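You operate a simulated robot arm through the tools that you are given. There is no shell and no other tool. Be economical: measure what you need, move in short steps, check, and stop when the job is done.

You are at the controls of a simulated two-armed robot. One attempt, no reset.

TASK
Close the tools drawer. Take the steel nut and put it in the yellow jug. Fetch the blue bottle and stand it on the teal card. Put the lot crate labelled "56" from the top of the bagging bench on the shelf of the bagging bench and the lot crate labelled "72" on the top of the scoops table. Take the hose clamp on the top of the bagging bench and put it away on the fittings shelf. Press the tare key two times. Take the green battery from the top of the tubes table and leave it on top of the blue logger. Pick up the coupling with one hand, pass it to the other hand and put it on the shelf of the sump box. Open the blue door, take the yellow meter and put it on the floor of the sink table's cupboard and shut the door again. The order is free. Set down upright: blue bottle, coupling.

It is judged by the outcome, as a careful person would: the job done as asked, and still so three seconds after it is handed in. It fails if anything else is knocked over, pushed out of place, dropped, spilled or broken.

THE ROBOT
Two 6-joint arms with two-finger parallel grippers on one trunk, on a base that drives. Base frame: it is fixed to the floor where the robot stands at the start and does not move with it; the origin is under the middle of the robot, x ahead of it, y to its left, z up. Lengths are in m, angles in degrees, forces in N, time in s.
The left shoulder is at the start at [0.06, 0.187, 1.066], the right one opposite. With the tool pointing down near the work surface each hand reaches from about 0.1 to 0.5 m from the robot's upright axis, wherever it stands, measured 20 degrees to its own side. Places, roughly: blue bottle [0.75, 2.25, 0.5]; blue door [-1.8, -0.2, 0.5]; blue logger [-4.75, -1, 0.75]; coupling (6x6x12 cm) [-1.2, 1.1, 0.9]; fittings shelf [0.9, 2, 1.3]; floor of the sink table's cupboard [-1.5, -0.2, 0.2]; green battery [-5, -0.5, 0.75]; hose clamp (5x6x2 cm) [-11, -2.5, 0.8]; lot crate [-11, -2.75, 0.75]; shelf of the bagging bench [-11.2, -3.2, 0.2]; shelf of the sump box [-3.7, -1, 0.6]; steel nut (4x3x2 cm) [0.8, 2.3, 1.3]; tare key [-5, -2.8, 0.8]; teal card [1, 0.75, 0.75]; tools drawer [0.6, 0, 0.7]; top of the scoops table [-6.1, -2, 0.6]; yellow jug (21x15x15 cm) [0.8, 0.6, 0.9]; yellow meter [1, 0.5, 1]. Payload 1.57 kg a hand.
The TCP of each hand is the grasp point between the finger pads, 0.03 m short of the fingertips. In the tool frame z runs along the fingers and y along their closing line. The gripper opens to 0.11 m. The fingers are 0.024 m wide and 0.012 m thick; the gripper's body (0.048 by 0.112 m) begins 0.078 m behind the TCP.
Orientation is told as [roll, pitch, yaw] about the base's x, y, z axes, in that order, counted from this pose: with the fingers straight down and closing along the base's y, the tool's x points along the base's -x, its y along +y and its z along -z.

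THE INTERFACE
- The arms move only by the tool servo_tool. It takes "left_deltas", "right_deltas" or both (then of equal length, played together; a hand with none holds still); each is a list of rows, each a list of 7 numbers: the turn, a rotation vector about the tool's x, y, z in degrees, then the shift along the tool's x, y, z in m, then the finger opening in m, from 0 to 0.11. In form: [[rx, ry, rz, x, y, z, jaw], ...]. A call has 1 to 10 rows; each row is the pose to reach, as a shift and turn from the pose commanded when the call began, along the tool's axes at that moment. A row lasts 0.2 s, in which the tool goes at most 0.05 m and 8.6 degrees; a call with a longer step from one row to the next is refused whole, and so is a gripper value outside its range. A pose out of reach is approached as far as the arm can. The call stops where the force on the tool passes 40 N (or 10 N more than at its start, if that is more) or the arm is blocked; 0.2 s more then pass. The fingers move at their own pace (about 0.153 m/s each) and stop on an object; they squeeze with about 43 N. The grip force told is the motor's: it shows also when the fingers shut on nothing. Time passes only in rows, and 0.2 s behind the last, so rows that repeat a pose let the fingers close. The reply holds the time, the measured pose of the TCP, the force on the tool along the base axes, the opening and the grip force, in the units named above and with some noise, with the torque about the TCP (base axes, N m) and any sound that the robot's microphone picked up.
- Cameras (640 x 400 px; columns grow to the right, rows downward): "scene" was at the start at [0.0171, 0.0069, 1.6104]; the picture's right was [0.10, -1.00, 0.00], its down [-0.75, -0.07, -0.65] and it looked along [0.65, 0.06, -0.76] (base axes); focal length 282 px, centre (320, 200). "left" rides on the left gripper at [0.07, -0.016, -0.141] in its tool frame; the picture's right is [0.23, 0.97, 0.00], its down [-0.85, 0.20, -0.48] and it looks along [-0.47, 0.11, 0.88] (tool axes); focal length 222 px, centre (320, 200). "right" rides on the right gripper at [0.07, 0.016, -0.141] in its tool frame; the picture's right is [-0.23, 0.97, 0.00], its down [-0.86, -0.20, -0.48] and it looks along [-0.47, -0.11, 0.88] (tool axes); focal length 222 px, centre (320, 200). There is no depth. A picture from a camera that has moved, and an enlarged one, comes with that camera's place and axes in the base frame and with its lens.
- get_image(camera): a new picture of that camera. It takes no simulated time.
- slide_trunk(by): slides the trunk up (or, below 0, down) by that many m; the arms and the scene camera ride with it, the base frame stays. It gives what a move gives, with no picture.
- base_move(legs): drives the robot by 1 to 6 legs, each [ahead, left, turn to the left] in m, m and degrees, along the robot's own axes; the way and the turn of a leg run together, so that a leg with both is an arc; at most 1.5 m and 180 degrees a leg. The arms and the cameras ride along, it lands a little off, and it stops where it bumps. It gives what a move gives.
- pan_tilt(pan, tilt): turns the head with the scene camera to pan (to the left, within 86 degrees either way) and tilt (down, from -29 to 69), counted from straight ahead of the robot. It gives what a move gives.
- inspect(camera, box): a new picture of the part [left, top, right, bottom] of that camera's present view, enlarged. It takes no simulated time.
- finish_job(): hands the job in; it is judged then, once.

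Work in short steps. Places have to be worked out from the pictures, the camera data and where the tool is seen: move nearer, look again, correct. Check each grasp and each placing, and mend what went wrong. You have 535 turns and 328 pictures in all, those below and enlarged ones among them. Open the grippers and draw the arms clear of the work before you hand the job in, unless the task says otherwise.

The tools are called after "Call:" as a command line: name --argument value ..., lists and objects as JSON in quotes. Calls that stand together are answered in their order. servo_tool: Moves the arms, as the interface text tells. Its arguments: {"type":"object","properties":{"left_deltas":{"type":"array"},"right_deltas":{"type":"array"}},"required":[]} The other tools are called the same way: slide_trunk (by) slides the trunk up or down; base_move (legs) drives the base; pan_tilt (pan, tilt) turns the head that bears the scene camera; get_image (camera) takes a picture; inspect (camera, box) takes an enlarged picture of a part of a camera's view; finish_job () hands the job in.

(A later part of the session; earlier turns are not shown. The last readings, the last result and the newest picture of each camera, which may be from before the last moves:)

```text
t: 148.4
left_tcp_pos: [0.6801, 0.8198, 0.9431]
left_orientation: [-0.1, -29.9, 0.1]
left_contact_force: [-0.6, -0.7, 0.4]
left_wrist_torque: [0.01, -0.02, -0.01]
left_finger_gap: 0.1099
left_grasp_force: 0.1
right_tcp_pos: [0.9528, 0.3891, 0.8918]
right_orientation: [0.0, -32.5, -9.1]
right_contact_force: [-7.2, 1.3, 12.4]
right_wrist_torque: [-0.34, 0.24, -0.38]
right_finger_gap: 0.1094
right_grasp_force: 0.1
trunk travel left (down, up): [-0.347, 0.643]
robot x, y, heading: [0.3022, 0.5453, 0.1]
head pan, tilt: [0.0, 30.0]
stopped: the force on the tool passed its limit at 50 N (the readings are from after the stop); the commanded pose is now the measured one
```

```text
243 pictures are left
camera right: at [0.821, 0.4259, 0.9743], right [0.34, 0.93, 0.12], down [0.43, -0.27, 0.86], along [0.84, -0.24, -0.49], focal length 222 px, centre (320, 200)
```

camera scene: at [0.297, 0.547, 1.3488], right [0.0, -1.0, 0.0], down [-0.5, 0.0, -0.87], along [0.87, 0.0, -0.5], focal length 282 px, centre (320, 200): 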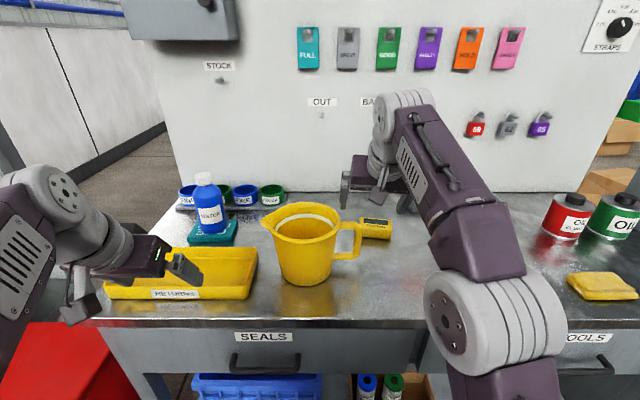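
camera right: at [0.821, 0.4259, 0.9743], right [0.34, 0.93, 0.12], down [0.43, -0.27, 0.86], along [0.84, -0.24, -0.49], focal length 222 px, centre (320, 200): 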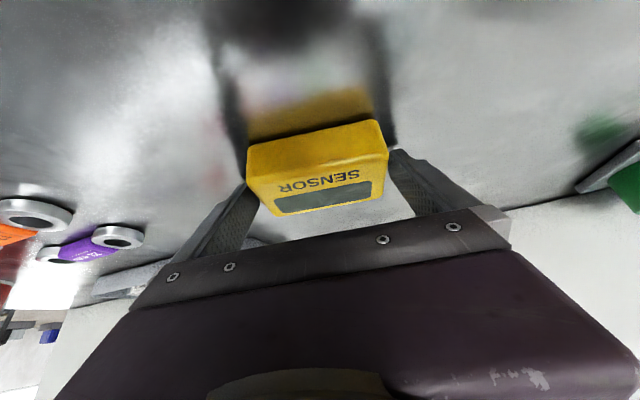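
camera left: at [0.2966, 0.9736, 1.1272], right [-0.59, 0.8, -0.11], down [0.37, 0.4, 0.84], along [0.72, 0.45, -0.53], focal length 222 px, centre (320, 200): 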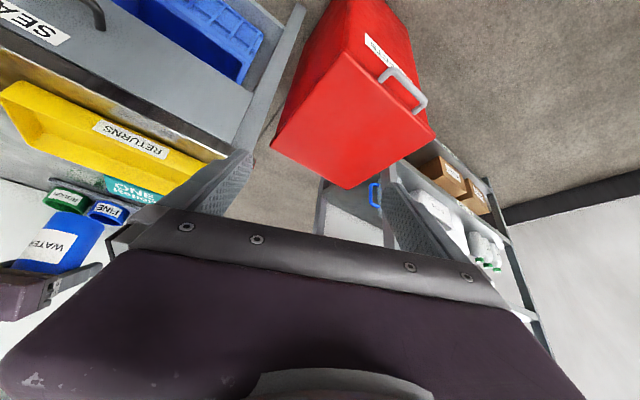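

The opening is too tight for the meter's long side. Instead I'll drag it toward the bench front with two fingertips behind it, where I can grip it across its short side. Raise first and narrow the fingers.

Call:
slide_trunk --by 0.07

Call:
servo_tool --right_deltas '[[0, 2, 0, 0, 0, 0, 0.06], [0, 2, 0, 0, 0, 0, 0.06]]'

Call:
base_move --legs '[[0.075, 0, 0]]'

Call:
get_image --camera "right"

```text
t: 149.5
left_tcp_pos: [0.6827, 0.8192, 1.011]
left_orientation: [-0.1, -29.7, 0.1]
left_contact_force: [0.4, -0.1, 1.0]
left_wrist_torque: [-0.01, -0.01, 0.01]
left_finger_gap: 0.11
left_grasp_force: 0.1
right_tcp_pos: [0.9556, 0.3887, 0.9585]
right_orientation: [0.0, -32.2, -8.9]
right_contact_force: [0.6, 1.0, -0.5]
right_wrist_torque: [0.03, -0.01, 0.0]
right_finger_gap: 0.1099
right_grasp_force: 0.0
trunk travel left (down, up): [-0.417, 0.573]
robot x, y, heading: [0.3062, 0.5461, -0.0]
head pan, tilt: [0.0, 30.0]
```

```text
t: 150.1
left_tcp_pos: [0.6817, 0.8186, 1.0123]
left_orientation: [-0.1, -29.8, 0.1]
left_contact_force: [0.2, 0.6, -0.4]
left_wrist_torque: [-0.03, 0.03, 0.02]
left_finger_gap: 0.11
left_grasp_force: 0.1
right_tcp_pos: [0.9501, 0.3897, 0.9549]
right_orientation: [-0.2, -30.2, -8.9]
right_contact_force: [0.3, 0.0, 0.2]
right_wrist_torque: [0.03, -0.01, -0.03]
right_finger_gap: 0.06
right_grasp_force: 0.1
right hand out of reach, approached as far as the arm can: row 1, 2
trunk travel left (down, up): [-0.417, 0.573]
robot x, y, heading: [0.3068, 0.5444, -0.2]
head pan, tilt: [0.0, 30.0]
```

```text
t: 151.1
left_tcp_pos: [0.7583, 0.8184, 1.0119]
left_orientation: [-0.1, -29.6, 0.0]
left_contact_force: [0.8, -0.4, -0.3]
left_wrist_torque: [0.01, 0.05, -0.01]
left_finger_gap: 0.1101
left_grasp_force: 0.0
right_tcp_pos: [1.0264, 0.3891, 0.9535]
right_orientation: [-0.1, -30.2, -8.9]
right_contact_force: [0.2, -0.4, -1.2]
right_wrist_torque: [0.0, 0.04, 0.0]
right_finger_gap: 0.06
right_grasp_force: 0.1
trunk travel left (down, up): [-0.417, 0.573]
robot x, y, heading: [0.3805, 0.549, 0.2]
head pan, tilt: [0.0, 30.0]
```

```text
242 pictures are left
camera right: at [0.8978, 0.4246, 1.0419], right [0.35, 0.93, 0.11], down [0.46, -0.27, 0.84], along [0.82, -0.24, -0.52], focal length 222 px, centre (320, 200)
```

right: 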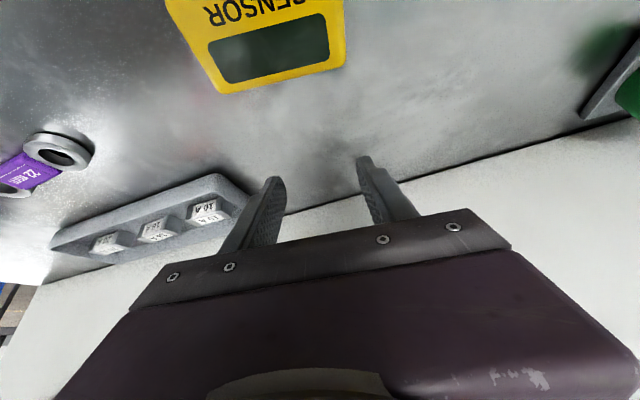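

Tips are clear behind the meter. I lower the trunk 8 cm so the tips are just above the bench.

Call:
slide_trunk --by -0.078

Call:
get_image --camera "right"

```text
t: 152.1
left_tcp_pos: [0.7559, 0.8192, 0.9367]
left_orientation: [-0.2, -29.8, 0.1]
left_contact_force: [0.1, 0.5, -0.2]
left_wrist_torque: [0.01, -0.03, 0.01]
left_finger_gap: 0.11
left_grasp_force: 0.0
right_tcp_pos: [1.0254, 0.3881, 0.8915]
right_orientation: [0.2, -32.3, -9.1]
right_contact_force: [-7.3, 1.7, 12.1]
right_wrist_torque: [-0.32, 0.26, -0.28]
right_finger_gap: 0.0595
right_grasp_force: 0.2
trunk travel left (down, up): [-0.342, 0.648]
robot x, y, heading: [0.3832, 0.5468, 0.2]
head pan, tilt: [0.0, 30.0]
stopped: the force on the tool passed its limit at 48 N (the readings are from after the stop); the commanded pose is now the measured one
```

```text
241 pictures are left
camera right: at [0.8938, 0.4244, 0.9752], right [0.34, 0.93, 0.12], down [0.43, -0.27, 0.86], along [0.84, -0.24, -0.49], focal length 222 px, centre (320, 200)
```

right: 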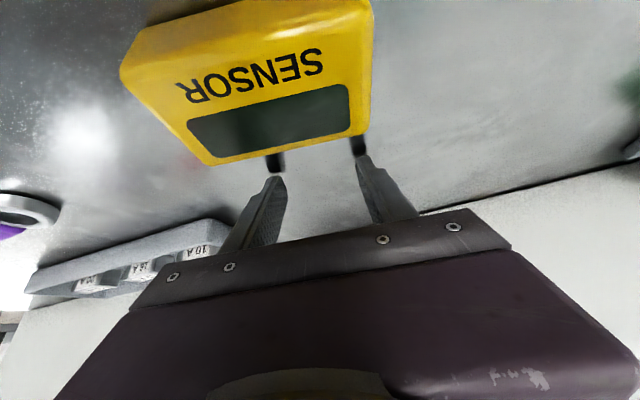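

Contact came at the same height as before: the bench is really at z≈0.858, so earlier the fingers were straddling the meter properly. I go back, reopen and redo that grasp.

Call:
slide_trunk --by 0.07

Call:
servo_tool --right_deltas '[[0, 2, 0, 0, 0, 0, 0.11], [0, 2, 0, 0, 0, 0, 0.11]]'

Call:
base_move --legs '[[-0.075, 0, 0]]'

Call:
slide_trunk --by -0.045

Call:
get_image --camera "right"

```text
t: 153.2
left_tcp_pos: [0.758, 0.8196, 1.0071]
left_orientation: [0.0, -29.7, 0.0]
left_contact_force: [0.3, -0.8, -0.1]
left_wrist_torque: [-0.04, -0.02, -0.02]
left_finger_gap: 0.1098
left_grasp_force: 0.2
right_tcp_pos: [1.0295, 0.3874, 0.9572]
right_orientation: [0.1, -31.9, -8.9]
right_contact_force: [0.0, -0.2, -0.6]
right_wrist_torque: [0.01, -0.03, 0.01]
right_finger_gap: 0.06
right_grasp_force: 0.0
trunk travel left (down, up): [-0.412, 0.578]
robot x, y, heading: [0.3832, 0.5447, -0.0]
head pan, tilt: [0.0, 30.0]
```

```text
t: 153.8
left_tcp_pos: [0.7576, 0.8194, 1.0067]
left_orientation: [-0.1, -29.6, -0.1]
left_contact_force: [-0.3, -0.3, -1.0]
left_wrist_torque: [0.0, -0.02, -0.03]
left_finger_gap: 0.11
left_grasp_force: 0.1
right_tcp_pos: [1.0203, 0.3875, 0.9536]
right_orientation: [0.1, -29.9, -9.0]
right_contact_force: [-0.8, 0.2, 0.8]
right_wrist_torque: [0.02, 0.0, 0.0]
right_finger_gap: 0.11
right_grasp_force: 0.0
right hand out of reach, approached as far as the arm can: row 1, 2
trunk travel left (down, up): [-0.412, 0.578]
robot x, y, heading: [0.3824, 0.5425, -0.1]
head pan, tilt: [0.0, 30.0]
```

```text
t: 154.8
left_tcp_pos: [0.6825, 0.8191, 1.007]
left_orientation: [0.0, -29.9, 0.0]
left_contact_force: [-0.8, 0.4, -0.2]
left_wrist_torque: [0.02, -0.01, 0.0]
left_finger_gap: 0.1101
left_grasp_force: 0.0
right_tcp_pos: [0.9443, 0.3857, 0.9551]
right_orientation: [0.1, -29.9, -9.1]
right_contact_force: [0.2, -0.1, -0.2]
right_wrist_torque: [0.02, -0.04, 0.0]
right_finger_gap: 0.11
right_grasp_force: 0.0
trunk travel left (down, up): [-0.412, 0.578]
robot x, y, heading: [0.3089, 0.543, 0.0]
head pan, tilt: [0.0, 30.0]
```

```text
t: 155.7
left_tcp_pos: [0.6837, 0.8186, 0.9617]
left_orientation: [-0.1, -29.8, 0.0]
left_contact_force: [0.1, 0.2, -0.2]
left_wrist_torque: [-0.05, 0.03, 0.04]
left_finger_gap: 0.1097
left_grasp_force: 0.1
right_tcp_pos: [0.9456, 0.3865, 0.9094]
right_orientation: [0.0, -30.0, -9.1]
right_contact_force: [-0.3, -0.9, 0.1]
right_wrist_torque: [0.0, 0.02, 0.0]
right_finger_gap: 0.1102
right_grasp_force: 0.0
trunk travel left (down, up): [-0.367, 0.623]
robot x, y, heading: [0.3101, 0.5494, 0.2]
head pan, tilt: [0.0, 30.0]
```

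```text
240 pictures are left
camera right: at [0.818, 0.4224, 0.9979], right [0.35, 0.93, 0.12], down [0.46, -0.28, 0.84], along [0.82, -0.24, -0.53], focal length 222 px, centre (320, 200)
```

right: 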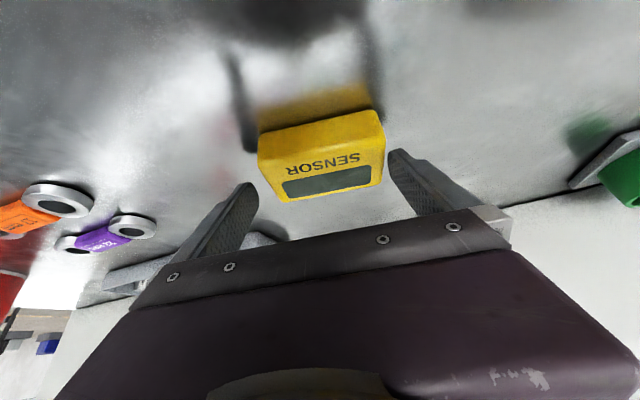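

With the corrected bench height the meter centre is (0.947, 0.392). I nudge the base by (−1.1, +0.8) cm and lower a little.

Call:
base_move --legs '[[-0.012, 0.007, 0]]'

Call:
slide_trunk --by -0.008

Call:
inspect --camera "right" --box '[200, 80, 440, 230]'

```text
t: 156.5
left_tcp_pos: [0.6711, 0.8267, 0.9612]
left_orientation: [-0.1, -29.8, 0.0]
left_contact_force: [-0.1, 0.2, 0.2]
left_wrist_torque: [-0.01, -0.01, -0.01]
left_finger_gap: 0.1098
left_grasp_force: 0.0
right_tcp_pos: [0.9338, 0.3947, 0.9102]
right_orientation: [0.1, -30.0, -8.9]
right_contact_force: [-0.5, 0.8, 0.0]
right_wrist_torque: [0.01, -0.02, 0.01]
right_finger_gap: 0.1101
right_grasp_force: 0.1
trunk travel left (down, up): [-0.367, 0.623]
robot x, y, heading: [0.2947, 0.55, 0.0]
head pan, tilt: [0.0, 30.0]
```

```text
t: 157.0
left_tcp_pos: [0.6713, 0.8243, 0.953]
left_orientation: [-0.1, -29.6, 0.1]
left_contact_force: [-0.1, -0.1, -1.3]
left_wrist_torque: [-0.01, 0.02, -0.02]
left_finger_gap: 0.11
left_grasp_force: 0.0
right_tcp_pos: [0.9352, 0.3938, 0.9019]
right_orientation: [0.0, -29.9, -9.1]
right_contact_force: [0.0, 0.5, -0.5]
right_wrist_torque: [0.0, 0.02, -0.01]
right_finger_gap: 0.1099
right_grasp_force: 0.1
trunk travel left (down, up): [-0.359, 0.631]
robot x, y, heading: [0.2954, 0.5556, 0.2]
head pan, tilt: [0.0, 30.0]
```

```text
2.67 times, centred on (320, 155) of right
camera zoom: at [0.8061, 0.4294, 0.9898], right [0.35, 0.93, 0.12], down [0.46, -0.28, 0.84], along [0.81, -0.24, -0.53], focal length 592 px, centre (320, 320)
```

zoom: 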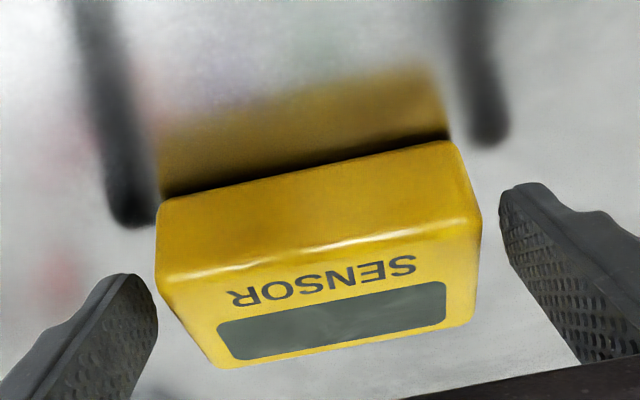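

Meter lies between the fingers. I lower 6 mm and close.

Call:
slide_trunk --by -0.006

Call:
servo_tool --right_deltas '[[0, 0, 0, 0, 0, 0, 0.06], [0, 0, 0, 0, 0, 0, 0.06], [0, 0, 0, 0, 0, 0, 0.06]]'

Call:
get_image --camera "right"

```text
t: 157.6
left_tcp_pos: [0.6713, 0.826, 0.9483]
left_orientation: [-0.1, -29.7, 0.0]
left_contact_force: [-0.4, 0.8, -0.1]
left_wrist_torque: [0.0, -0.02, 0.04]
left_finger_gap: 0.1098
left_grasp_force: 0.1
right_tcp_pos: [0.9347, 0.3947, 0.8959]
right_orientation: [0.1, -29.9, -9.0]
right_contact_force: [0.0, -0.4, -1.1]
right_wrist_torque: [0.01, -0.04, 0.01]
right_finger_gap: 0.1101
right_grasp_force: 0.0
trunk travel left (down, up): [-0.353, 0.637]
robot x, y, heading: [0.2967, 0.5509, -0.0]
head pan, tilt: [0.0, 30.0]
```

```text
t: 158.4
left_tcp_pos: [0.6711, 0.8259, 0.9471]
left_orientation: [0.0, -29.7, 0.0]
left_contact_force: [-0.3, -0.2, 0.4]
left_wrist_torque: [0.0, 0.02, -0.01]
left_finger_gap: 0.11
left_grasp_force: 0.2
right_tcp_pos: [0.9345, 0.3936, 0.8952]
right_orientation: [0.1, -29.9, -8.9]
right_contact_force: [0.3, 0.6, 0.5]
right_wrist_torque: [-0.04, -0.06, -0.03]
right_finger_gap: 0.0894
right_grasp_force: 43.0
trunk travel left (down, up): [-0.353, 0.637]
robot x, y, heading: [0.2988, 0.551, 0.3]
head pan, tilt: [0.0, 30.0]
```

```text
238 pictures are left
camera right: at [0.8062, 0.4295, 0.9838], right [0.35, 0.93, 0.12], down [0.46, -0.28, 0.84], along [0.81, -0.24, -0.53], focal length 222 px, centre (320, 200)
```

right: 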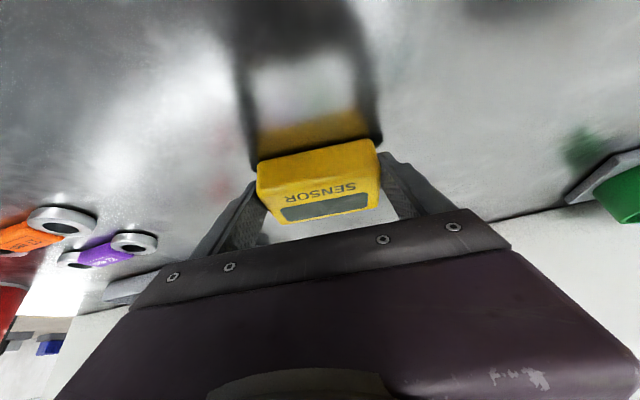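

Meter gripped (8.9 cm). I lift with the trunk and back off.

Call:
slide_trunk --by 0.22

Call:
base_move --legs '[[-0.6, 0, 0]]'

Call:
pan_tilt --pan 80 --tilt 25

Call:
get_image --camera "right"

Call:
get_image --camera "scene"

```text
t: 160.7
left_tcp_pos: [0.6717, 0.8251, 1.1669]
left_orientation: [-0.1, -29.7, 0.0]
left_contact_force: [1.0, -0.8, -0.6]
left_wrist_torque: [0.0, 0.0, -0.02]
left_finger_gap: 0.1098
left_grasp_force: 0.1
right_tcp_pos: [0.9349, 0.3949, 1.1145]
right_orientation: [0.0, -29.9, -9.1]
right_contact_force: [0.1, 0.6, -1.3]
right_wrist_torque: [0.01, -0.01, -0.01]
right_finger_gap: 0.0894
right_grasp_force: 43.1
trunk travel left (down, up): [-0.573, 0.417]
robot x, y, heading: [0.2952, 0.5514, -0.3]
head pan, tilt: [0.0, 30.0]
```

```text
t: 164.1
left_tcp_pos: [0.0709, 0.8257, 1.1685]
left_orientation: [-0.1, -29.6, 0.3]
left_contact_force: [0.4, 0.9, -0.3]
left_wrist_torque: [0.03, 0.02, 0.0]
left_finger_gap: 0.1099
left_grasp_force: 0.1
right_tcp_pos: [0.3375, 0.3952, 1.1156]
right_orientation: [0.1, -29.9, -8.7]
right_contact_force: [0.0, -0.6, -1.5]
right_wrist_torque: [-0.01, 0.02, 0.01]
right_finger_gap: 0.0896
right_grasp_force: 43.5
trunk travel left (down, up): [-0.573, 0.417]
robot x, y, heading: [-0.3019, 0.5505, 0.3]
head pan, tilt: [0.0, 30.0]
```

```text
t: 165.6
left_tcp_pos: [0.0717, 0.8267, 1.1666]
left_orientation: [-0.2, -29.8, 0.2]
left_contact_force: [1.2, -0.6, -0.8]
left_wrist_torque: [0.02, 0.03, 0.01]
left_finger_gap: 0.11
left_grasp_force: 0.0
right_tcp_pos: [0.3369, 0.3945, 1.1143]
right_orientation: [0.1, -29.9, -8.7]
right_contact_force: [-0.9, 0.2, -0.5]
right_wrist_torque: [-0.01, 0.01, 0.03]
right_finger_gap: 0.0896
right_grasp_force: 42.6
trunk travel left (down, up): [-0.573, 0.417]
robot x, y, heading: [-0.2998, 0.5507, 0.2]
head pan, tilt: [80.0, 25.0]
```

```text
237 pictures are left
camera right: at [0.2085, 0.43, 1.2035], right [0.34, 0.93, 0.12], down [0.47, -0.27, 0.84], along [0.82, -0.23, -0.53], focal length 222 px, centre (320, 200)
```

right: 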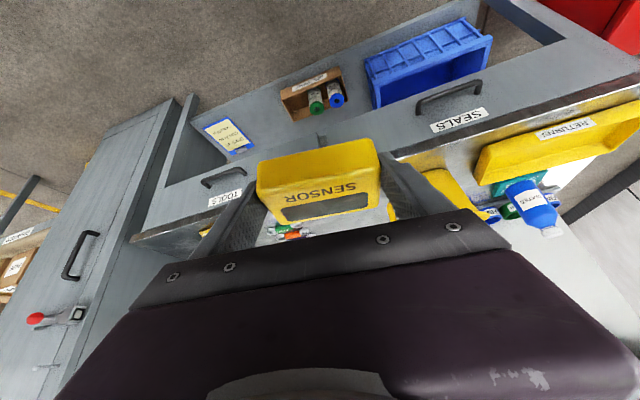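

```text
236 pictures are left
camera scene: at [-0.3466, 0.6403, 1.5251], right [0.99, -0.17, 0.0], down [-0.07, -0.42, -0.91], along [0.15, 0.89, -0.42], focal length 282 px, centre (320, 200)
```

scene: 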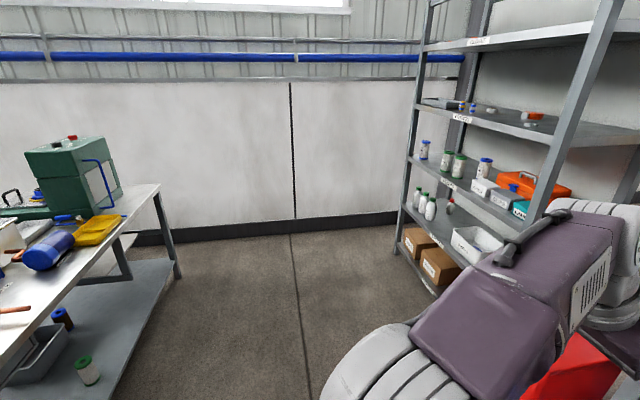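

Meter in hand. I rotate left 90° and look at the table where the coupling should be and what lies behind.

Call:
base_move --legs '[[0, 0, 90]]'

Call:
pan_tilt --pan 45 --tilt 25

Call:
get_image --camera "scene"

Call:
pan_tilt --pan 86 --tilt 20

Call:
get_image --camera "scene"

```text
t: 169.9
left_tcp_pos: [-0.5815, 0.9207, 1.1669]
left_orientation: [-0.1, -29.8, 91.0]
left_contact_force: [-0.1, -0.1, -0.2]
left_wrist_torque: [0.03, 0.0, -0.01]
left_finger_gap: 0.1099
left_grasp_force: 0.1
right_tcp_pos: [-0.154, 1.1918, 1.1144]
right_orientation: [0.1, -30.0, 81.9]
right_contact_force: [-0.8, 0.3, -1.0]
right_wrist_torque: [-0.02, -0.01, 0.0]
right_finger_gap: 0.0897
right_grasp_force: 43.1
trunk travel left (down, up): [-0.573, 0.417]
robot x, y, heading: [-0.2998, 0.5495, 90.8]
head pan, tilt: [80.0, 25.0]
```

```text
t: 170.9
left_tcp_pos: [-0.581, 0.9201, 1.1684]
left_orientation: [-0.2, -29.8, 91.0]
left_contact_force: [-0.2, 0.5, 0.4]
left_wrist_torque: [0.01, 0.02, -0.03]
left_finger_gap: 0.11
left_grasp_force: 0.2
right_tcp_pos: [-0.1548, 1.1917, 1.1149]
right_orientation: [0.1, -30.0, 81.9]
right_contact_force: [0.1, -0.5, -2.0]
right_wrist_torque: [-0.01, 0.01, 0.01]
right_finger_gap: 0.0893
right_grasp_force: 42.8
trunk travel left (down, up): [-0.573, 0.417]
robot x, y, heading: [-0.3009, 0.5545, 90.9]
head pan, tilt: [45.0, 25.0]
```

```text
235 pictures are left
camera scene: at [-0.3678, 0.5541, 1.5251], right [0.69, 0.72, 0.0], down [0.3, -0.29, -0.91], along [-0.65, 0.63, -0.42], focal length 282 px, centre (320, 200)
```

scene: 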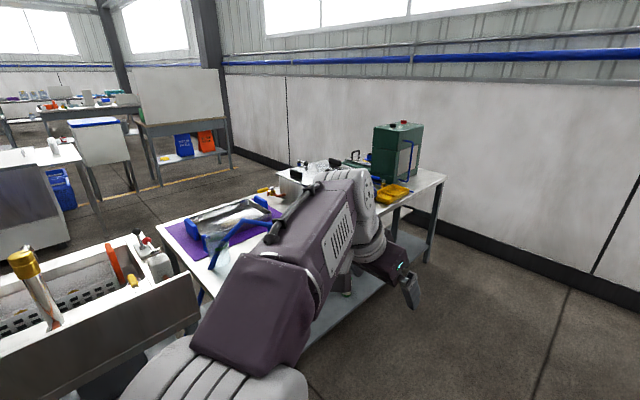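

```text
t: 172.0
left_tcp_pos: [-0.5817, 0.9218, 1.1685]
left_orientation: [-0.1, -29.8, 91.0]
left_contact_force: [0.7, 1.2, 0.3]
left_wrist_torque: [-0.02, -0.02, 0.01]
left_finger_gap: 0.1099
left_grasp_force: 0.1
right_tcp_pos: [-0.1538, 1.1915, 1.115]
right_orientation: [0.1, -29.9, 81.9]
right_contact_force: [-0.4, -0.4, -1.7]
right_wrist_torque: [-0.02, -0.01, 0.02]
right_finger_gap: 0.0894
right_grasp_force: 42.9
trunk travel left (down, up): [-0.573, 0.417]
robot x, y, heading: [-0.3001, 0.5533, 90.9]
head pan, tilt: [85.9, 20.0]
```

```text
234 pictures are left
camera scene: at [-0.3944, 0.4953, 1.5332], right [0.05, 1.0, 0.0], down [0.34, -0.02, -0.94], along [-0.94, 0.05, -0.34], focal length 282 px, centre (320, 200)
```

scene: 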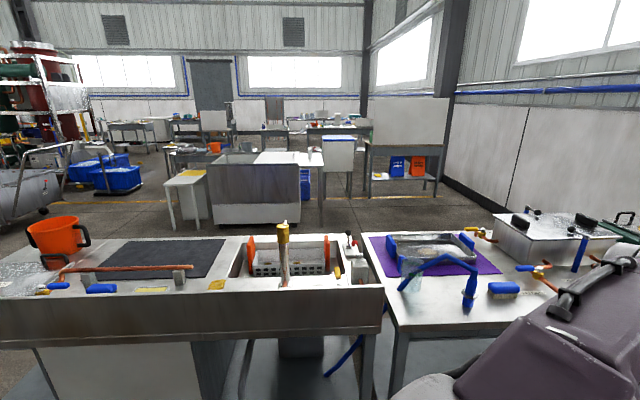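

I zoom in on the table corner where the coupling should stand.

Call:
inspect --camera "scene" --box '[340, 200, 620, 330]'

```text
2.29 times, centred on (480, 265) of scene
camera zoom: at [-0.3944, 0.4953, 1.5332], right [0.05, 1.0, 0.0], down [0.34, -0.02, -0.94], along [-0.94, 0.05, -0.34], focal length 643 px, centre (-46, 51)
```

zoom: 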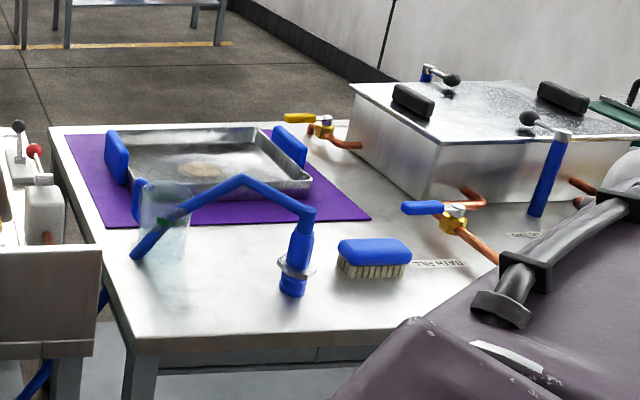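

The coupling is the blue upright piece with a hose at about (−1.18, 1.06). First the meter: I turn to face the sink table and survey a route round its south end.

Call:
base_move --legs '[[0, 0, 89]]'

Call:
pan_tilt --pan 50 --tilt 20

Call:
get_image --camera "scene"

Call:
pan_tilt --pan 0 --tilt 20

Call:
get_image --camera "scene"

```text
t: 176.2
left_tcp_pos: [-0.6772, 0.2769, 1.1676]
left_orientation: [-0.1, -29.7, -179.9]
left_contact_force: [-0.8, -0.2, 0.3]
left_wrist_torque: [0.01, -0.02, -0.01]
left_finger_gap: 0.1102
left_grasp_force: 0.0
right_tcp_pos: [-0.9407, 0.7076, 1.1137]
right_orientation: [0.0, -29.9, 170.9]
right_contact_force: [0.2, 0.5, -1.5]
right_wrist_torque: [-0.01, -0.01, 0.02]
right_finger_gap: 0.0895
right_grasp_force: 42.8
trunk travel left (down, up): [-0.573, 0.417]
robot x, y, heading: [-0.3014, 0.5501, -179.6]
head pan, tilt: [85.9, 20.0]
```

```text
t: 177.2
left_tcp_pos: [-0.676, 0.2765, 1.1677]
left_orientation: [-0.1, -29.8, -180.0]
left_contact_force: [1.0, -0.3, -0.2]
left_wrist_torque: [0.0, 0.01, 0.02]
left_finger_gap: 0.1101
left_grasp_force: 0.2
right_tcp_pos: [-0.9406, 0.7082, 1.115]
right_orientation: [0.2, -30.0, 170.9]
right_contact_force: [0.1, -0.5, -1.7]
right_wrist_torque: [0.0, -0.03, 0.0]
right_finger_gap: 0.0894
right_grasp_force: 42.6
trunk travel left (down, up): [-0.573, 0.417]
robot x, y, heading: [-0.3047, 0.5506, -180.1]
head pan, tilt: [50.0, 20.0]
```

```text
232 pictures are left
camera scene: at [-0.3024, 0.4785, 1.5332], right [-0.77, 0.64, 0.0], down [0.22, 0.26, -0.94], along [-0.6, -0.72, -0.34], focal length 282 px, centre (320, 200)
```

scene: 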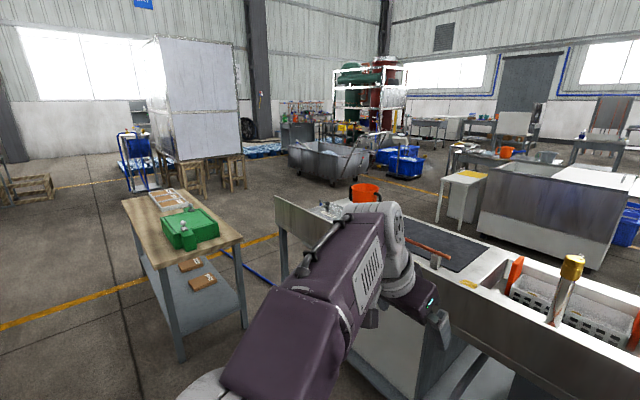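

```text
t: 178.4
left_tcp_pos: [-0.6767, 0.2773, 1.1669]
left_orientation: [-0.1, -29.7, -179.9]
left_contact_force: [0.5, -0.3, 1.0]
left_wrist_torque: [-0.02, -0.02, -0.01]
left_finger_gap: 0.1097
left_grasp_force: 0.0
right_tcp_pos: [-0.94, 0.7072, 1.1146]
right_orientation: [0.1, -30.0, 171.0]
right_contact_force: [0.3, -0.3, -1.0]
right_wrist_torque: [0.0, -0.01, 0.0]
right_finger_gap: 0.0895
right_grasp_force: 42.9
trunk travel left (down, up): [-0.573, 0.417]
robot x, y, heading: [-0.2985, 0.5472, -179.9]
head pan, tilt: [0.0, 20.0]
```

```text
231 pictures are left
camera scene: at [-0.3359, 0.5498, 1.5332], right [0.0, 1.0, 0.0], down [0.34, 0.0, -0.94], along [-0.94, 0.0, -0.34], focal length 282 px, centre (320, 200)
```

scene: 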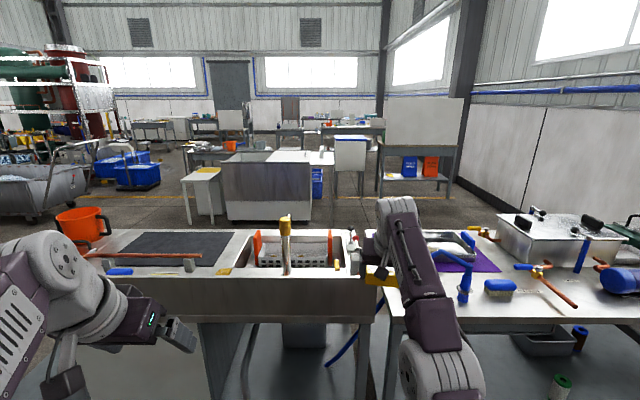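

A clear way west is round the north end (gap y 2.4–3.3). Before that, I zoom on the coupling and its hose from here.

Call:
pan_tilt --pan -30 --tilt 35

Call:
inspect --camera "scene" --box '[160, 60, 480, 260]'

```text
t: 179.3
left_tcp_pos: [-0.6768, 0.2765, 1.1673]
left_orientation: [0.0, -29.6, -179.9]
left_contact_force: [0.3, -0.3, 0.2]
left_wrist_torque: [0.05, 0.0, -0.03]
left_finger_gap: 0.1101
left_grasp_force: 0.1
right_tcp_pos: [-0.9398, 0.7088, 1.1148]
right_orientation: [0.1, -29.9, 171.0]
right_contact_force: [0.0, 0.2, -1.1]
right_wrist_torque: [0.0, 0.0, 0.01]
right_finger_gap: 0.0892
right_grasp_force: 43.7
trunk travel left (down, up): [-0.573, 0.417]
robot x, y, heading: [-0.3002, 0.5505, -180.1]
head pan, tilt: [-30.0, 35.0]
```

```text
2.00 times, centred on (320, 160) of scene
camera zoom: at [-0.3193, 0.5938, 1.5094], right [0.5, 0.87, 0.0], down [0.5, -0.28, -0.82], along [-0.71, 0.41, -0.57], focal length 563 px, centre (320, 280)
```

zoom: 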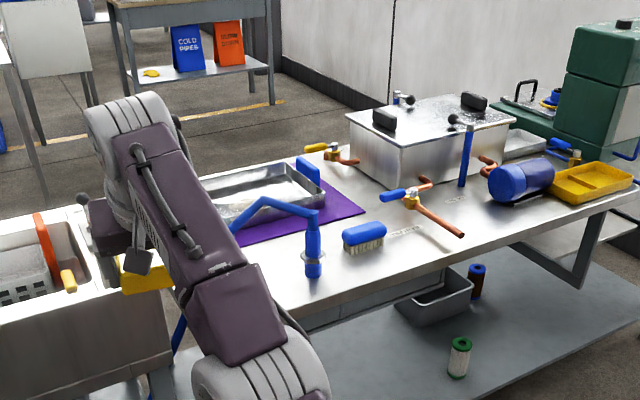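

The coupling has a hose running into the gap between tables. I move north along the tables and look down at it closely.

Call:
base_move --legs '[[0.1, -0.9, 0]]'

Call:
pan_tilt --pan 35 --tilt 40

Call:
get_image --camera "scene"

```text
t: 184.1
left_tcp_pos: [-0.7787, 1.1701, 1.1674]
left_orientation: [-0.1, -29.7, -179.5]
left_contact_force: [0.1, -0.2, 0.2]
left_wrist_torque: [0.01, 0.02, 0.0]
left_finger_gap: 0.1098
left_grasp_force: 0.1
right_tcp_pos: [-1.0463, 1.5992, 1.1151]
right_orientation: [0.1, -29.9, 171.4]
right_contact_force: [0.1, 0.1, -1.2]
right_wrist_torque: [-0.01, -0.02, 0.0]
right_finger_gap: 0.0894
right_grasp_force: 43.0
trunk travel left (down, up): [-0.573, 0.417]
robot x, y, heading: [-0.4055, 1.4441, -179.3]
head pan, tilt: [-30.0, 35.0]
```

```text
t: 185.4
left_tcp_pos: [-0.7799, 1.1694, 1.167]
left_orientation: [-0.1, -29.7, -179.5]
left_contact_force: [0.8, 0.5, -0.6]
left_wrist_torque: [-0.02, 0.01, 0.02]
left_finger_gap: 0.1098
left_grasp_force: 0.0
right_tcp_pos: [-1.046, 1.5986, 1.1146]
right_orientation: [0.1, -29.9, 171.3]
right_contact_force: [-0.8, 0.2, -1.3]
right_wrist_torque: [-0.01, -0.04, -0.03]
right_finger_gap: 0.0894
right_grasp_force: 43.4
trunk travel left (down, up): [-0.573, 0.417]
robot x, y, heading: [-0.407, 1.4466, -179.5]
head pan, tilt: [35.0, 40.0]
```

```text
229 pictures are left
camera scene: at [-0.4168, 1.3961, 1.5018], right [-0.58, 0.81, 0.0], down [0.52, 0.37, -0.77], along [-0.62, -0.44, -0.64], focal length 282 px, centre (320, 200)
```

scene: 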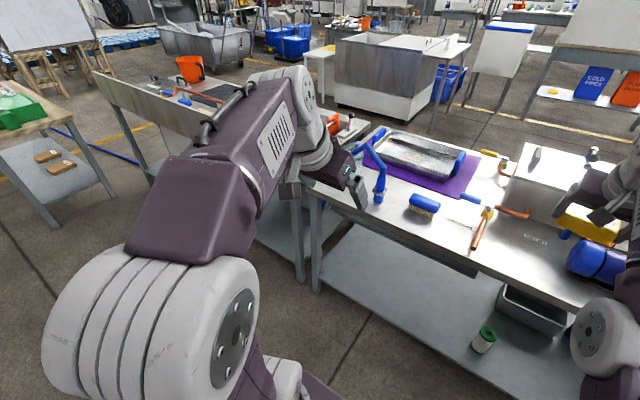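

I use the left wrist camera, which faces the coupling.

Call:
get_image --camera "left"

Call:
inspect --camera "scene" --box '[280, 110, 480, 240]'

```text
228 pictures are left
camera left: at [-0.6491, 1.187, 1.2557], right [0.2, -0.97, -0.11], down [-0.5, -0.2, 0.84], along [-0.84, -0.11, -0.53], focal length 222 px, centre (320, 200)
```

left: 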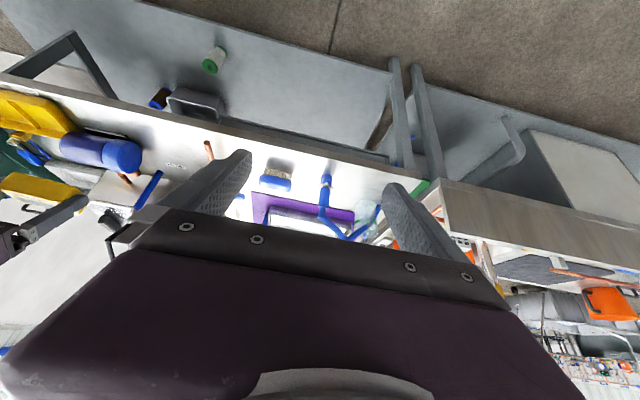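

```text
3.08 times, centred on (380, 175) of scene
camera zoom: at [-0.4168, 1.3961, 1.5018], right [-0.58, 0.81, 0.0], down [0.52, 0.37, -0.77], along [-0.62, -0.44, -0.64], focal length 866 px, centre (135, 277)
```

zoom: 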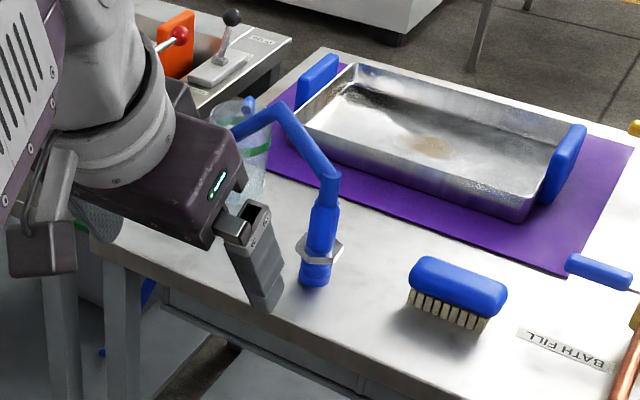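

Understood. Now I go around the north end with the meter: first north to y≈2.8 and look west.

Call:
base_move --legs '[[-0.15, -1.35, 0]]'

Call:
pan_tilt --pan 0 --tilt 35

Call:
get_image --camera "scene"

```text
t: 192.2
left_tcp_pos: [-0.6395, 2.5263, 1.1678]
left_orientation: [-0.1, -29.7, -179.8]
left_contact_force: [0.5, -0.1, -0.1]
left_wrist_torque: [-0.01, 0.03, 0.01]
left_finger_gap: 0.11
left_grasp_force: 0.0
right_tcp_pos: [-0.9026, 2.9594, 1.1147]
right_orientation: [0.1, -29.8, 170.9]
right_contact_force: [0.4, -0.8, -1.5]
right_wrist_torque: [0.0, -0.02, 0.0]
right_finger_gap: 0.0892
right_grasp_force: 42.4
trunk travel left (down, up): [-0.573, 0.417]
robot x, y, heading: [-0.2665, 2.8033, -179.6]
head pan, tilt: [35.0, 40.0]
```

```text
t: 193.2
left_tcp_pos: [-0.6399, 2.5281, 1.1674]
left_orientation: [0.0, -29.7, -179.9]
left_contact_force: [-0.4, -0.2, 0.6]
left_wrist_torque: [0.03, -0.02, -0.01]
left_finger_gap: 0.1099
left_grasp_force: 0.1
right_tcp_pos: [-0.902, 2.9589, 1.1139]
right_orientation: [0.1, -29.8, 171.0]
right_contact_force: [-0.1, 0.5, -0.9]
right_wrist_torque: [0.0, -0.04, -0.02]
right_finger_gap: 0.0894
right_grasp_force: 43.3
trunk travel left (down, up): [-0.573, 0.417]
robot x, y, heading: [-0.2685, 2.8022, -180.1]
head pan, tilt: [0.0, 35.0]
```

```text
226 pictures are left
camera scene: at [-0.2937, 2.8008, 1.5093], right [0.0, 1.0, 0.0], down [0.57, 0.0, -0.82], along [-0.82, 0.0, -0.57], focal length 282 px, centre (320, 200)
```

scene: 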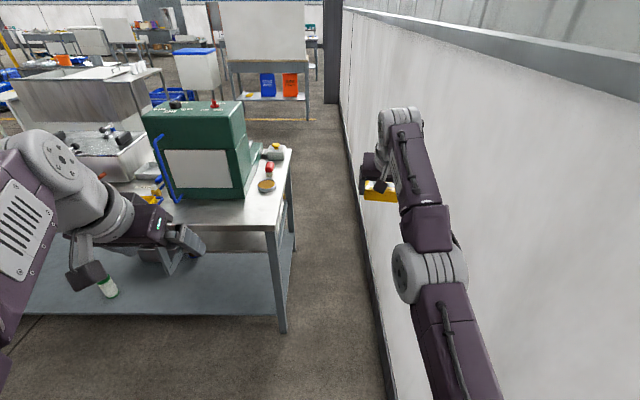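

The north gap (~0.5 m) is too tight. I go the south way: down the aisle at x≈−0.1, round the wooden table, then west, checking the floor hose first.

Call:
base_move --legs '[[-0.17, 1.5, 0], [0, 1.5, 0], [0, 1.5, 0]]'

Call:
pan_tilt --pan 45 --tilt 25

Call:
get_image --camera "scene"

```text
refused: leg 1 is longer than a leg can be; nothing moved
```

```text
t: 194.4
left_tcp_pos: [-0.6413, 2.528, 1.1663]
left_orientation: [-0.1, -29.7, -180.0]
left_contact_force: [-0.3, 0.2, -0.1]
left_wrist_torque: [0.01, -0.02, -0.01]
left_finger_gap: 0.1097
left_grasp_force: 0.1
right_tcp_pos: [-0.9021, 2.9591, 1.1147]
right_orientation: [0.0, -29.9, 171.0]
right_contact_force: [0.0, 0.3, -1.6]
right_wrist_torque: [0.02, -0.04, 0.01]
right_finger_gap: 0.0893
right_grasp_force: 43.2
trunk travel left (down, up): [-0.573, 0.417]
robot x, y, heading: [-0.2661, 2.8038, -179.8]
head pan, tilt: [45.0, 25.0]
```

```text
225 pictures are left
camera scene: at [-0.2707, 2.7359, 1.5251], right [-0.71, 0.71, 0.0], down [0.3, 0.3, -0.91], along [-0.64, -0.64, -0.42], focal length 282 px, centre (320, 200)
```

scene: 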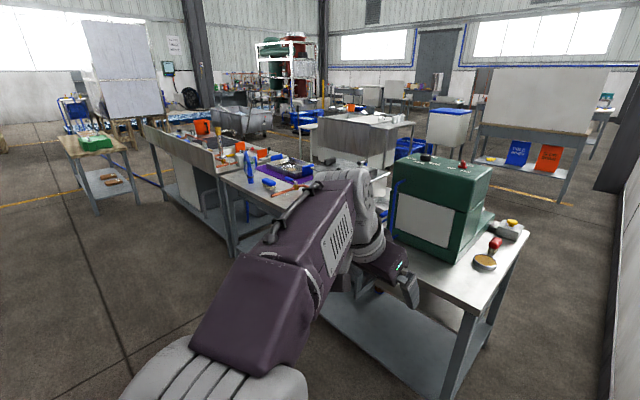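

Call:
base_move --legs '[[-0.17, 1.4, 0], [0, 1.5, 0], [0, 1.5, 0]]'

Call:
get_image --camera "scene"

```text
t: 215.5
left_tcp_pos: [-0.4541, -1.8856, 1.1666]
left_orientation: [-0.1, -29.7, -179.8]
left_contact_force: [0.2, -0.3, -0.6]
left_wrist_torque: [0.01, -0.01, 0.01]
left_finger_gap: 0.1101
left_grasp_force: 0.1
right_tcp_pos: [-0.7179, -1.4551, 1.1156]
right_orientation: [0.2, -29.8, 171.1]
right_contact_force: [-0.6, -0.4, -1.9]
right_wrist_torque: [0.01, -0.02, -0.01]
right_finger_gap: 0.0893
right_grasp_force: 43.2
trunk travel left (down, up): [-0.573, 0.417]
robot x, y, heading: [-0.0791, -1.6106, -180.0]
head pan, tilt: [45.0, 25.0]
```

```text
224 pictures are left
camera scene: at [-0.0857, -1.6773, 1.5251], right [-0.71, 0.7, 0.0], down [0.3, 0.3, -0.91], along [-0.64, -0.64, -0.42], focal length 282 px, centre (320, 200)
```

scene: 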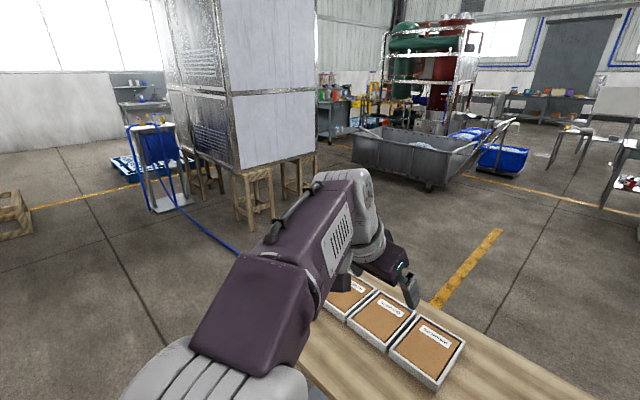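

A supply hose runs on the floor from a reel at about (−0.9, −5.05) to the sink. Rather than drive over it I'll go round the reel. I drive further south and look.

Call:
base_move --legs '[[-0.2, 1.4, 0], [0, 1.2, 0]]'

Call:
pan_tilt --pan 40 --tilt 22

Call:
get_image --camera "scene"

```text
t: 228.3
left_tcp_pos: [-0.2375, -4.4964, 1.1687]
left_orientation: [-0.1, -29.6, -179.9]
left_contact_force: [-0.2, 1.1, 1.4]
left_wrist_torque: [0.0, 0.03, 0.01]
left_finger_gap: 0.1099
left_grasp_force: 0.1
right_tcp_pos: [-0.5011, -4.0664, 1.1142]
right_orientation: [0.2, -29.9, 171.1]
right_contact_force: [-1.1, -0.6, -1.1]
right_wrist_torque: [0.04, -0.03, 0.0]
right_finger_gap: 0.0893
right_grasp_force: 43.5
trunk travel left (down, up): [-0.573, 0.417]
robot x, y, heading: [0.1368, -4.2213, -179.9]
head pan, tilt: [45.0, 25.0]
```

```text
t: 228.9
left_tcp_pos: [-0.2376, -4.4965, 1.1664]
left_orientation: [0.0, -29.6, -179.9]
left_contact_force: [-0.7, 0.4, 0.6]
left_wrist_torque: [-0.04, 0.03, 0.02]
left_finger_gap: 0.1102
left_grasp_force: 0.0
right_tcp_pos: [-0.5011, -4.0658, 1.1154]
right_orientation: [0.1, -29.9, 171.0]
right_contact_force: [-0.1, -0.3, -1.4]
right_wrist_torque: [0.01, -0.03, 0.0]
right_finger_gap: 0.0896
right_grasp_force: 43.3
trunk travel left (down, up): [-0.573, 0.417]
robot x, y, heading: [0.1353, -4.2223, -179.8]
head pan, tilt: [40.0, 22.0]
```

```text
223 pictures are left
camera scene: at [0.1258, -4.2837, 1.5299], right [-0.64, 0.76, 0.0], down [0.29, 0.24, -0.93], along [-0.71, -0.6, -0.38], focal length 282 px, centre (320, 200)
```

scene: 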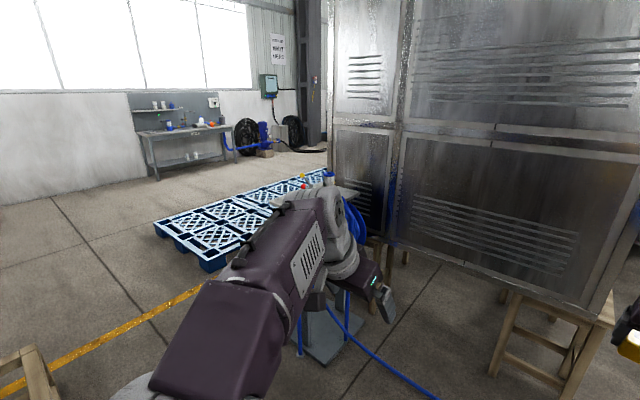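

Passing round the reel is cluttered (pallet and enclosure). I return to y≈−2.75 and examine the hose on the floor near where I would cross.

Call:
base_move --legs '[[0, -1.45, 0], [0.5, 0, 0]]'

Call:
pan_tilt --pan 0 --tilt 45

Call:
get_image --camera "scene"

```text
t: 238.7
left_tcp_pos: [-0.7433, -3.054, 1.1677]
left_orientation: [0.0, -29.7, 179.9]
left_contact_force: [0.6, 0.0, 0.2]
left_wrist_torque: [0.01, 0.01, -0.03]
left_finger_gap: 0.1102
left_grasp_force: 0.1
right_tcp_pos: [-1.0049, -2.6203, 1.1151]
right_orientation: [0.1, -29.8, 170.8]
right_contact_force: [0.4, 1.3, -0.9]
right_wrist_torque: [-0.02, -0.01, -0.01]
right_finger_gap: 0.0894
right_grasp_force: 42.4
trunk travel left (down, up): [-0.573, 0.417]
robot x, y, heading: [-0.366, -2.7807, 179.9]
head pan, tilt: [40.0, 22.0]
```

```text
t: 239.7
left_tcp_pos: [-0.7439, -3.0541, 1.1678]
left_orientation: [-0.1, -29.6, 179.9]
left_contact_force: [-0.3, 0.0, 0.6]
left_wrist_torque: [0.01, 0.0, 0.01]
left_finger_gap: 0.11
left_grasp_force: 0.0
right_tcp_pos: [-1.0046, -2.6203, 1.1148]
right_orientation: [0.0, -30.0, 170.9]
right_contact_force: [-0.8, -0.2, -1.2]
right_wrist_torque: [0.0, -0.02, 0.0]
right_finger_gap: 0.0896
right_grasp_force: 42.9
trunk travel left (down, up): [-0.573, 0.417]
robot x, y, heading: [-0.3678, -2.7824, 179.9]
head pan, tilt: [0.0, 45.0]
```

```text
222 pictures are left
camera scene: at [-0.3896, -2.7817, 1.4946], right [0.0, 1.0, 0.0], down [0.71, 0.0, -0.71], along [-0.71, 0.0, -0.71], focal length 282 px, centre (320, 200)
```

scene: 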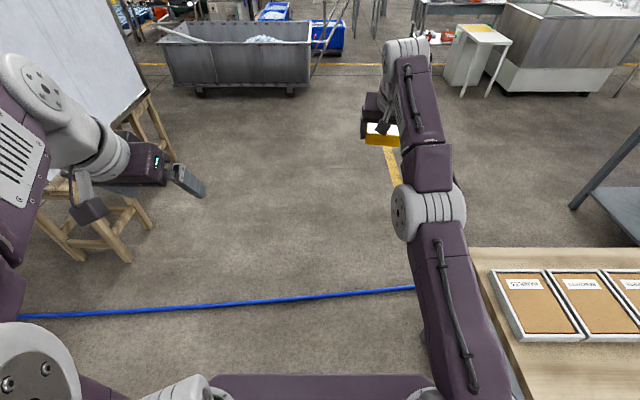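

The hose lies straight at x≈−1.09. I creep up so the base front just crosses it and check for a bump or hose movement.

Call:
base_move --legs '[[0.45, 0, 0], [0.15, 0, 0]]'

Call:
pan_tilt --pan 35 --tilt 60

Call:
get_image --camera "scene"

```text
t: 243.4
left_tcp_pos: [-1.3446, -3.0511, 1.1675]
left_orientation: [-0.1, -29.7, 179.8]
left_contact_force: [-0.2, 0.6, 0.5]
left_wrist_torque: [-0.02, -0.01, 0.0]
left_finger_gap: 0.1099
left_grasp_force: 0.0
right_tcp_pos: [-1.604, -2.6169, 1.1149]
right_orientation: [0.2, -29.9, 170.7]
right_contact_force: [-0.8, -0.2, -1.2]
right_wrist_torque: [-0.04, -0.05, 0.04]
right_finger_gap: 0.0892
right_grasp_force: 43.1
trunk travel left (down, up): [-0.573, 0.417]
robot x, y, heading: [-0.9668, -2.7837, 179.9]
head pan, tilt: [0.0, 45.0]
```

```text
t: 244.4
left_tcp_pos: [-1.3433, -3.0511, 1.1678]
left_orientation: [-0.1, -29.8, 179.8]
left_contact_force: [-0.5, 0.2, 0.7]
left_wrist_torque: [-0.02, -0.01, -0.02]
left_finger_gap: 0.1101
left_grasp_force: 0.0
right_tcp_pos: [-1.605, -2.6171, 1.1149]
right_orientation: [0.1, -29.9, 170.6]
right_contact_force: [-0.1, 0.0, -0.9]
right_wrist_torque: [-0.01, -0.01, -0.04]
right_finger_gap: 0.0896
right_grasp_force: 43.1
trunk travel left (down, up): [-0.573, 0.417]
robot x, y, heading: [-0.9694, -2.7811, 179.8]
head pan, tilt: [35.0, 60.0]
```

```text
221 pictures are left
camera scene: at [-0.9628, -2.8183, 1.4751], right [-0.57, 0.82, 0.0], down [0.71, 0.49, -0.5], along [-0.41, -0.29, -0.87], focal length 282 px, centre (320, 200)
```

scene: 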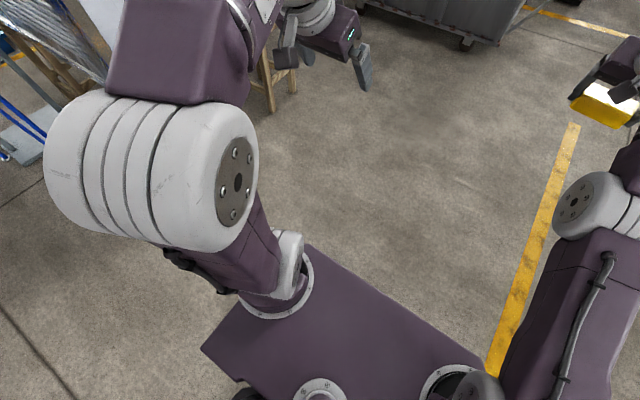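

No bump: the base is passing over the hose. I continue west and check the hose afterwards.

Call:
base_move --legs '[[0.8, 0, 0], [0.85, 0, 0]]'

Call:
pan_tilt --pan -86 --tilt 25

Call:
get_image --camera "scene"

```text
t: 252.8
left_tcp_pos: [-2.9882, -3.0608, 1.1657]
left_orientation: [-0.1, -29.7, -179.7]
left_contact_force: [-0.7, 0.6, -0.6]
left_wrist_torque: [-0.02, -0.01, -0.03]
left_finger_gap: 0.11
left_grasp_force: 0.0
right_tcp_pos: [-3.2558, -2.6294, 1.1158]
right_orientation: [0.1, -29.9, 171.3]
right_contact_force: [0.6, 0.3, -1.4]
right_wrist_torque: [-0.01, 0.0, 0.01]
right_finger_gap: 0.0891
right_grasp_force: 43.4
trunk travel left (down, up): [-0.573, 0.417]
robot x, y, heading: [-2.6118, -2.7855, -179.7]
head pan, tilt: [35.0, 60.0]
```

```text
t: 254.8
left_tcp_pos: [-2.9888, -3.0607, 1.1668]
left_orientation: [-0.1, -29.6, -179.7]
left_contact_force: [-0.3, 0.6, -0.2]
left_wrist_torque: [0.01, -0.01, 0.0]
left_finger_gap: 0.1103
left_grasp_force: 0.1
right_tcp_pos: [-3.2545, -2.6294, 1.1148]
right_orientation: [0.2, -29.9, 171.4]
right_contact_force: [0.4, -0.1, -1.3]
right_wrist_torque: [-0.02, -0.03, -0.01]
right_finger_gap: 0.0893
right_grasp_force: 43.2
trunk travel left (down, up): [-0.573, 0.417]
robot x, y, heading: [-2.6166, -2.7872, -179.7]
head pan, tilt: [-85.9, 25.0]
```

```text
220 pictures are left
camera scene: at [-2.5633, -2.6934, 1.5251], right [1.0, 0.08, 0.0], down [0.03, -0.42, -0.91], along [-0.07, 0.9, -0.42], focal length 282 px, centre (320, 200)
```

scene: 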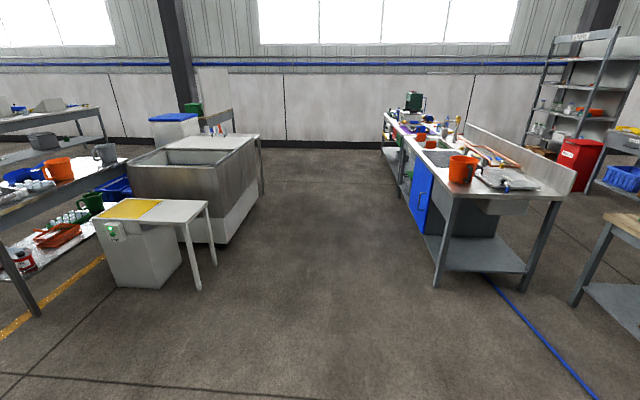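

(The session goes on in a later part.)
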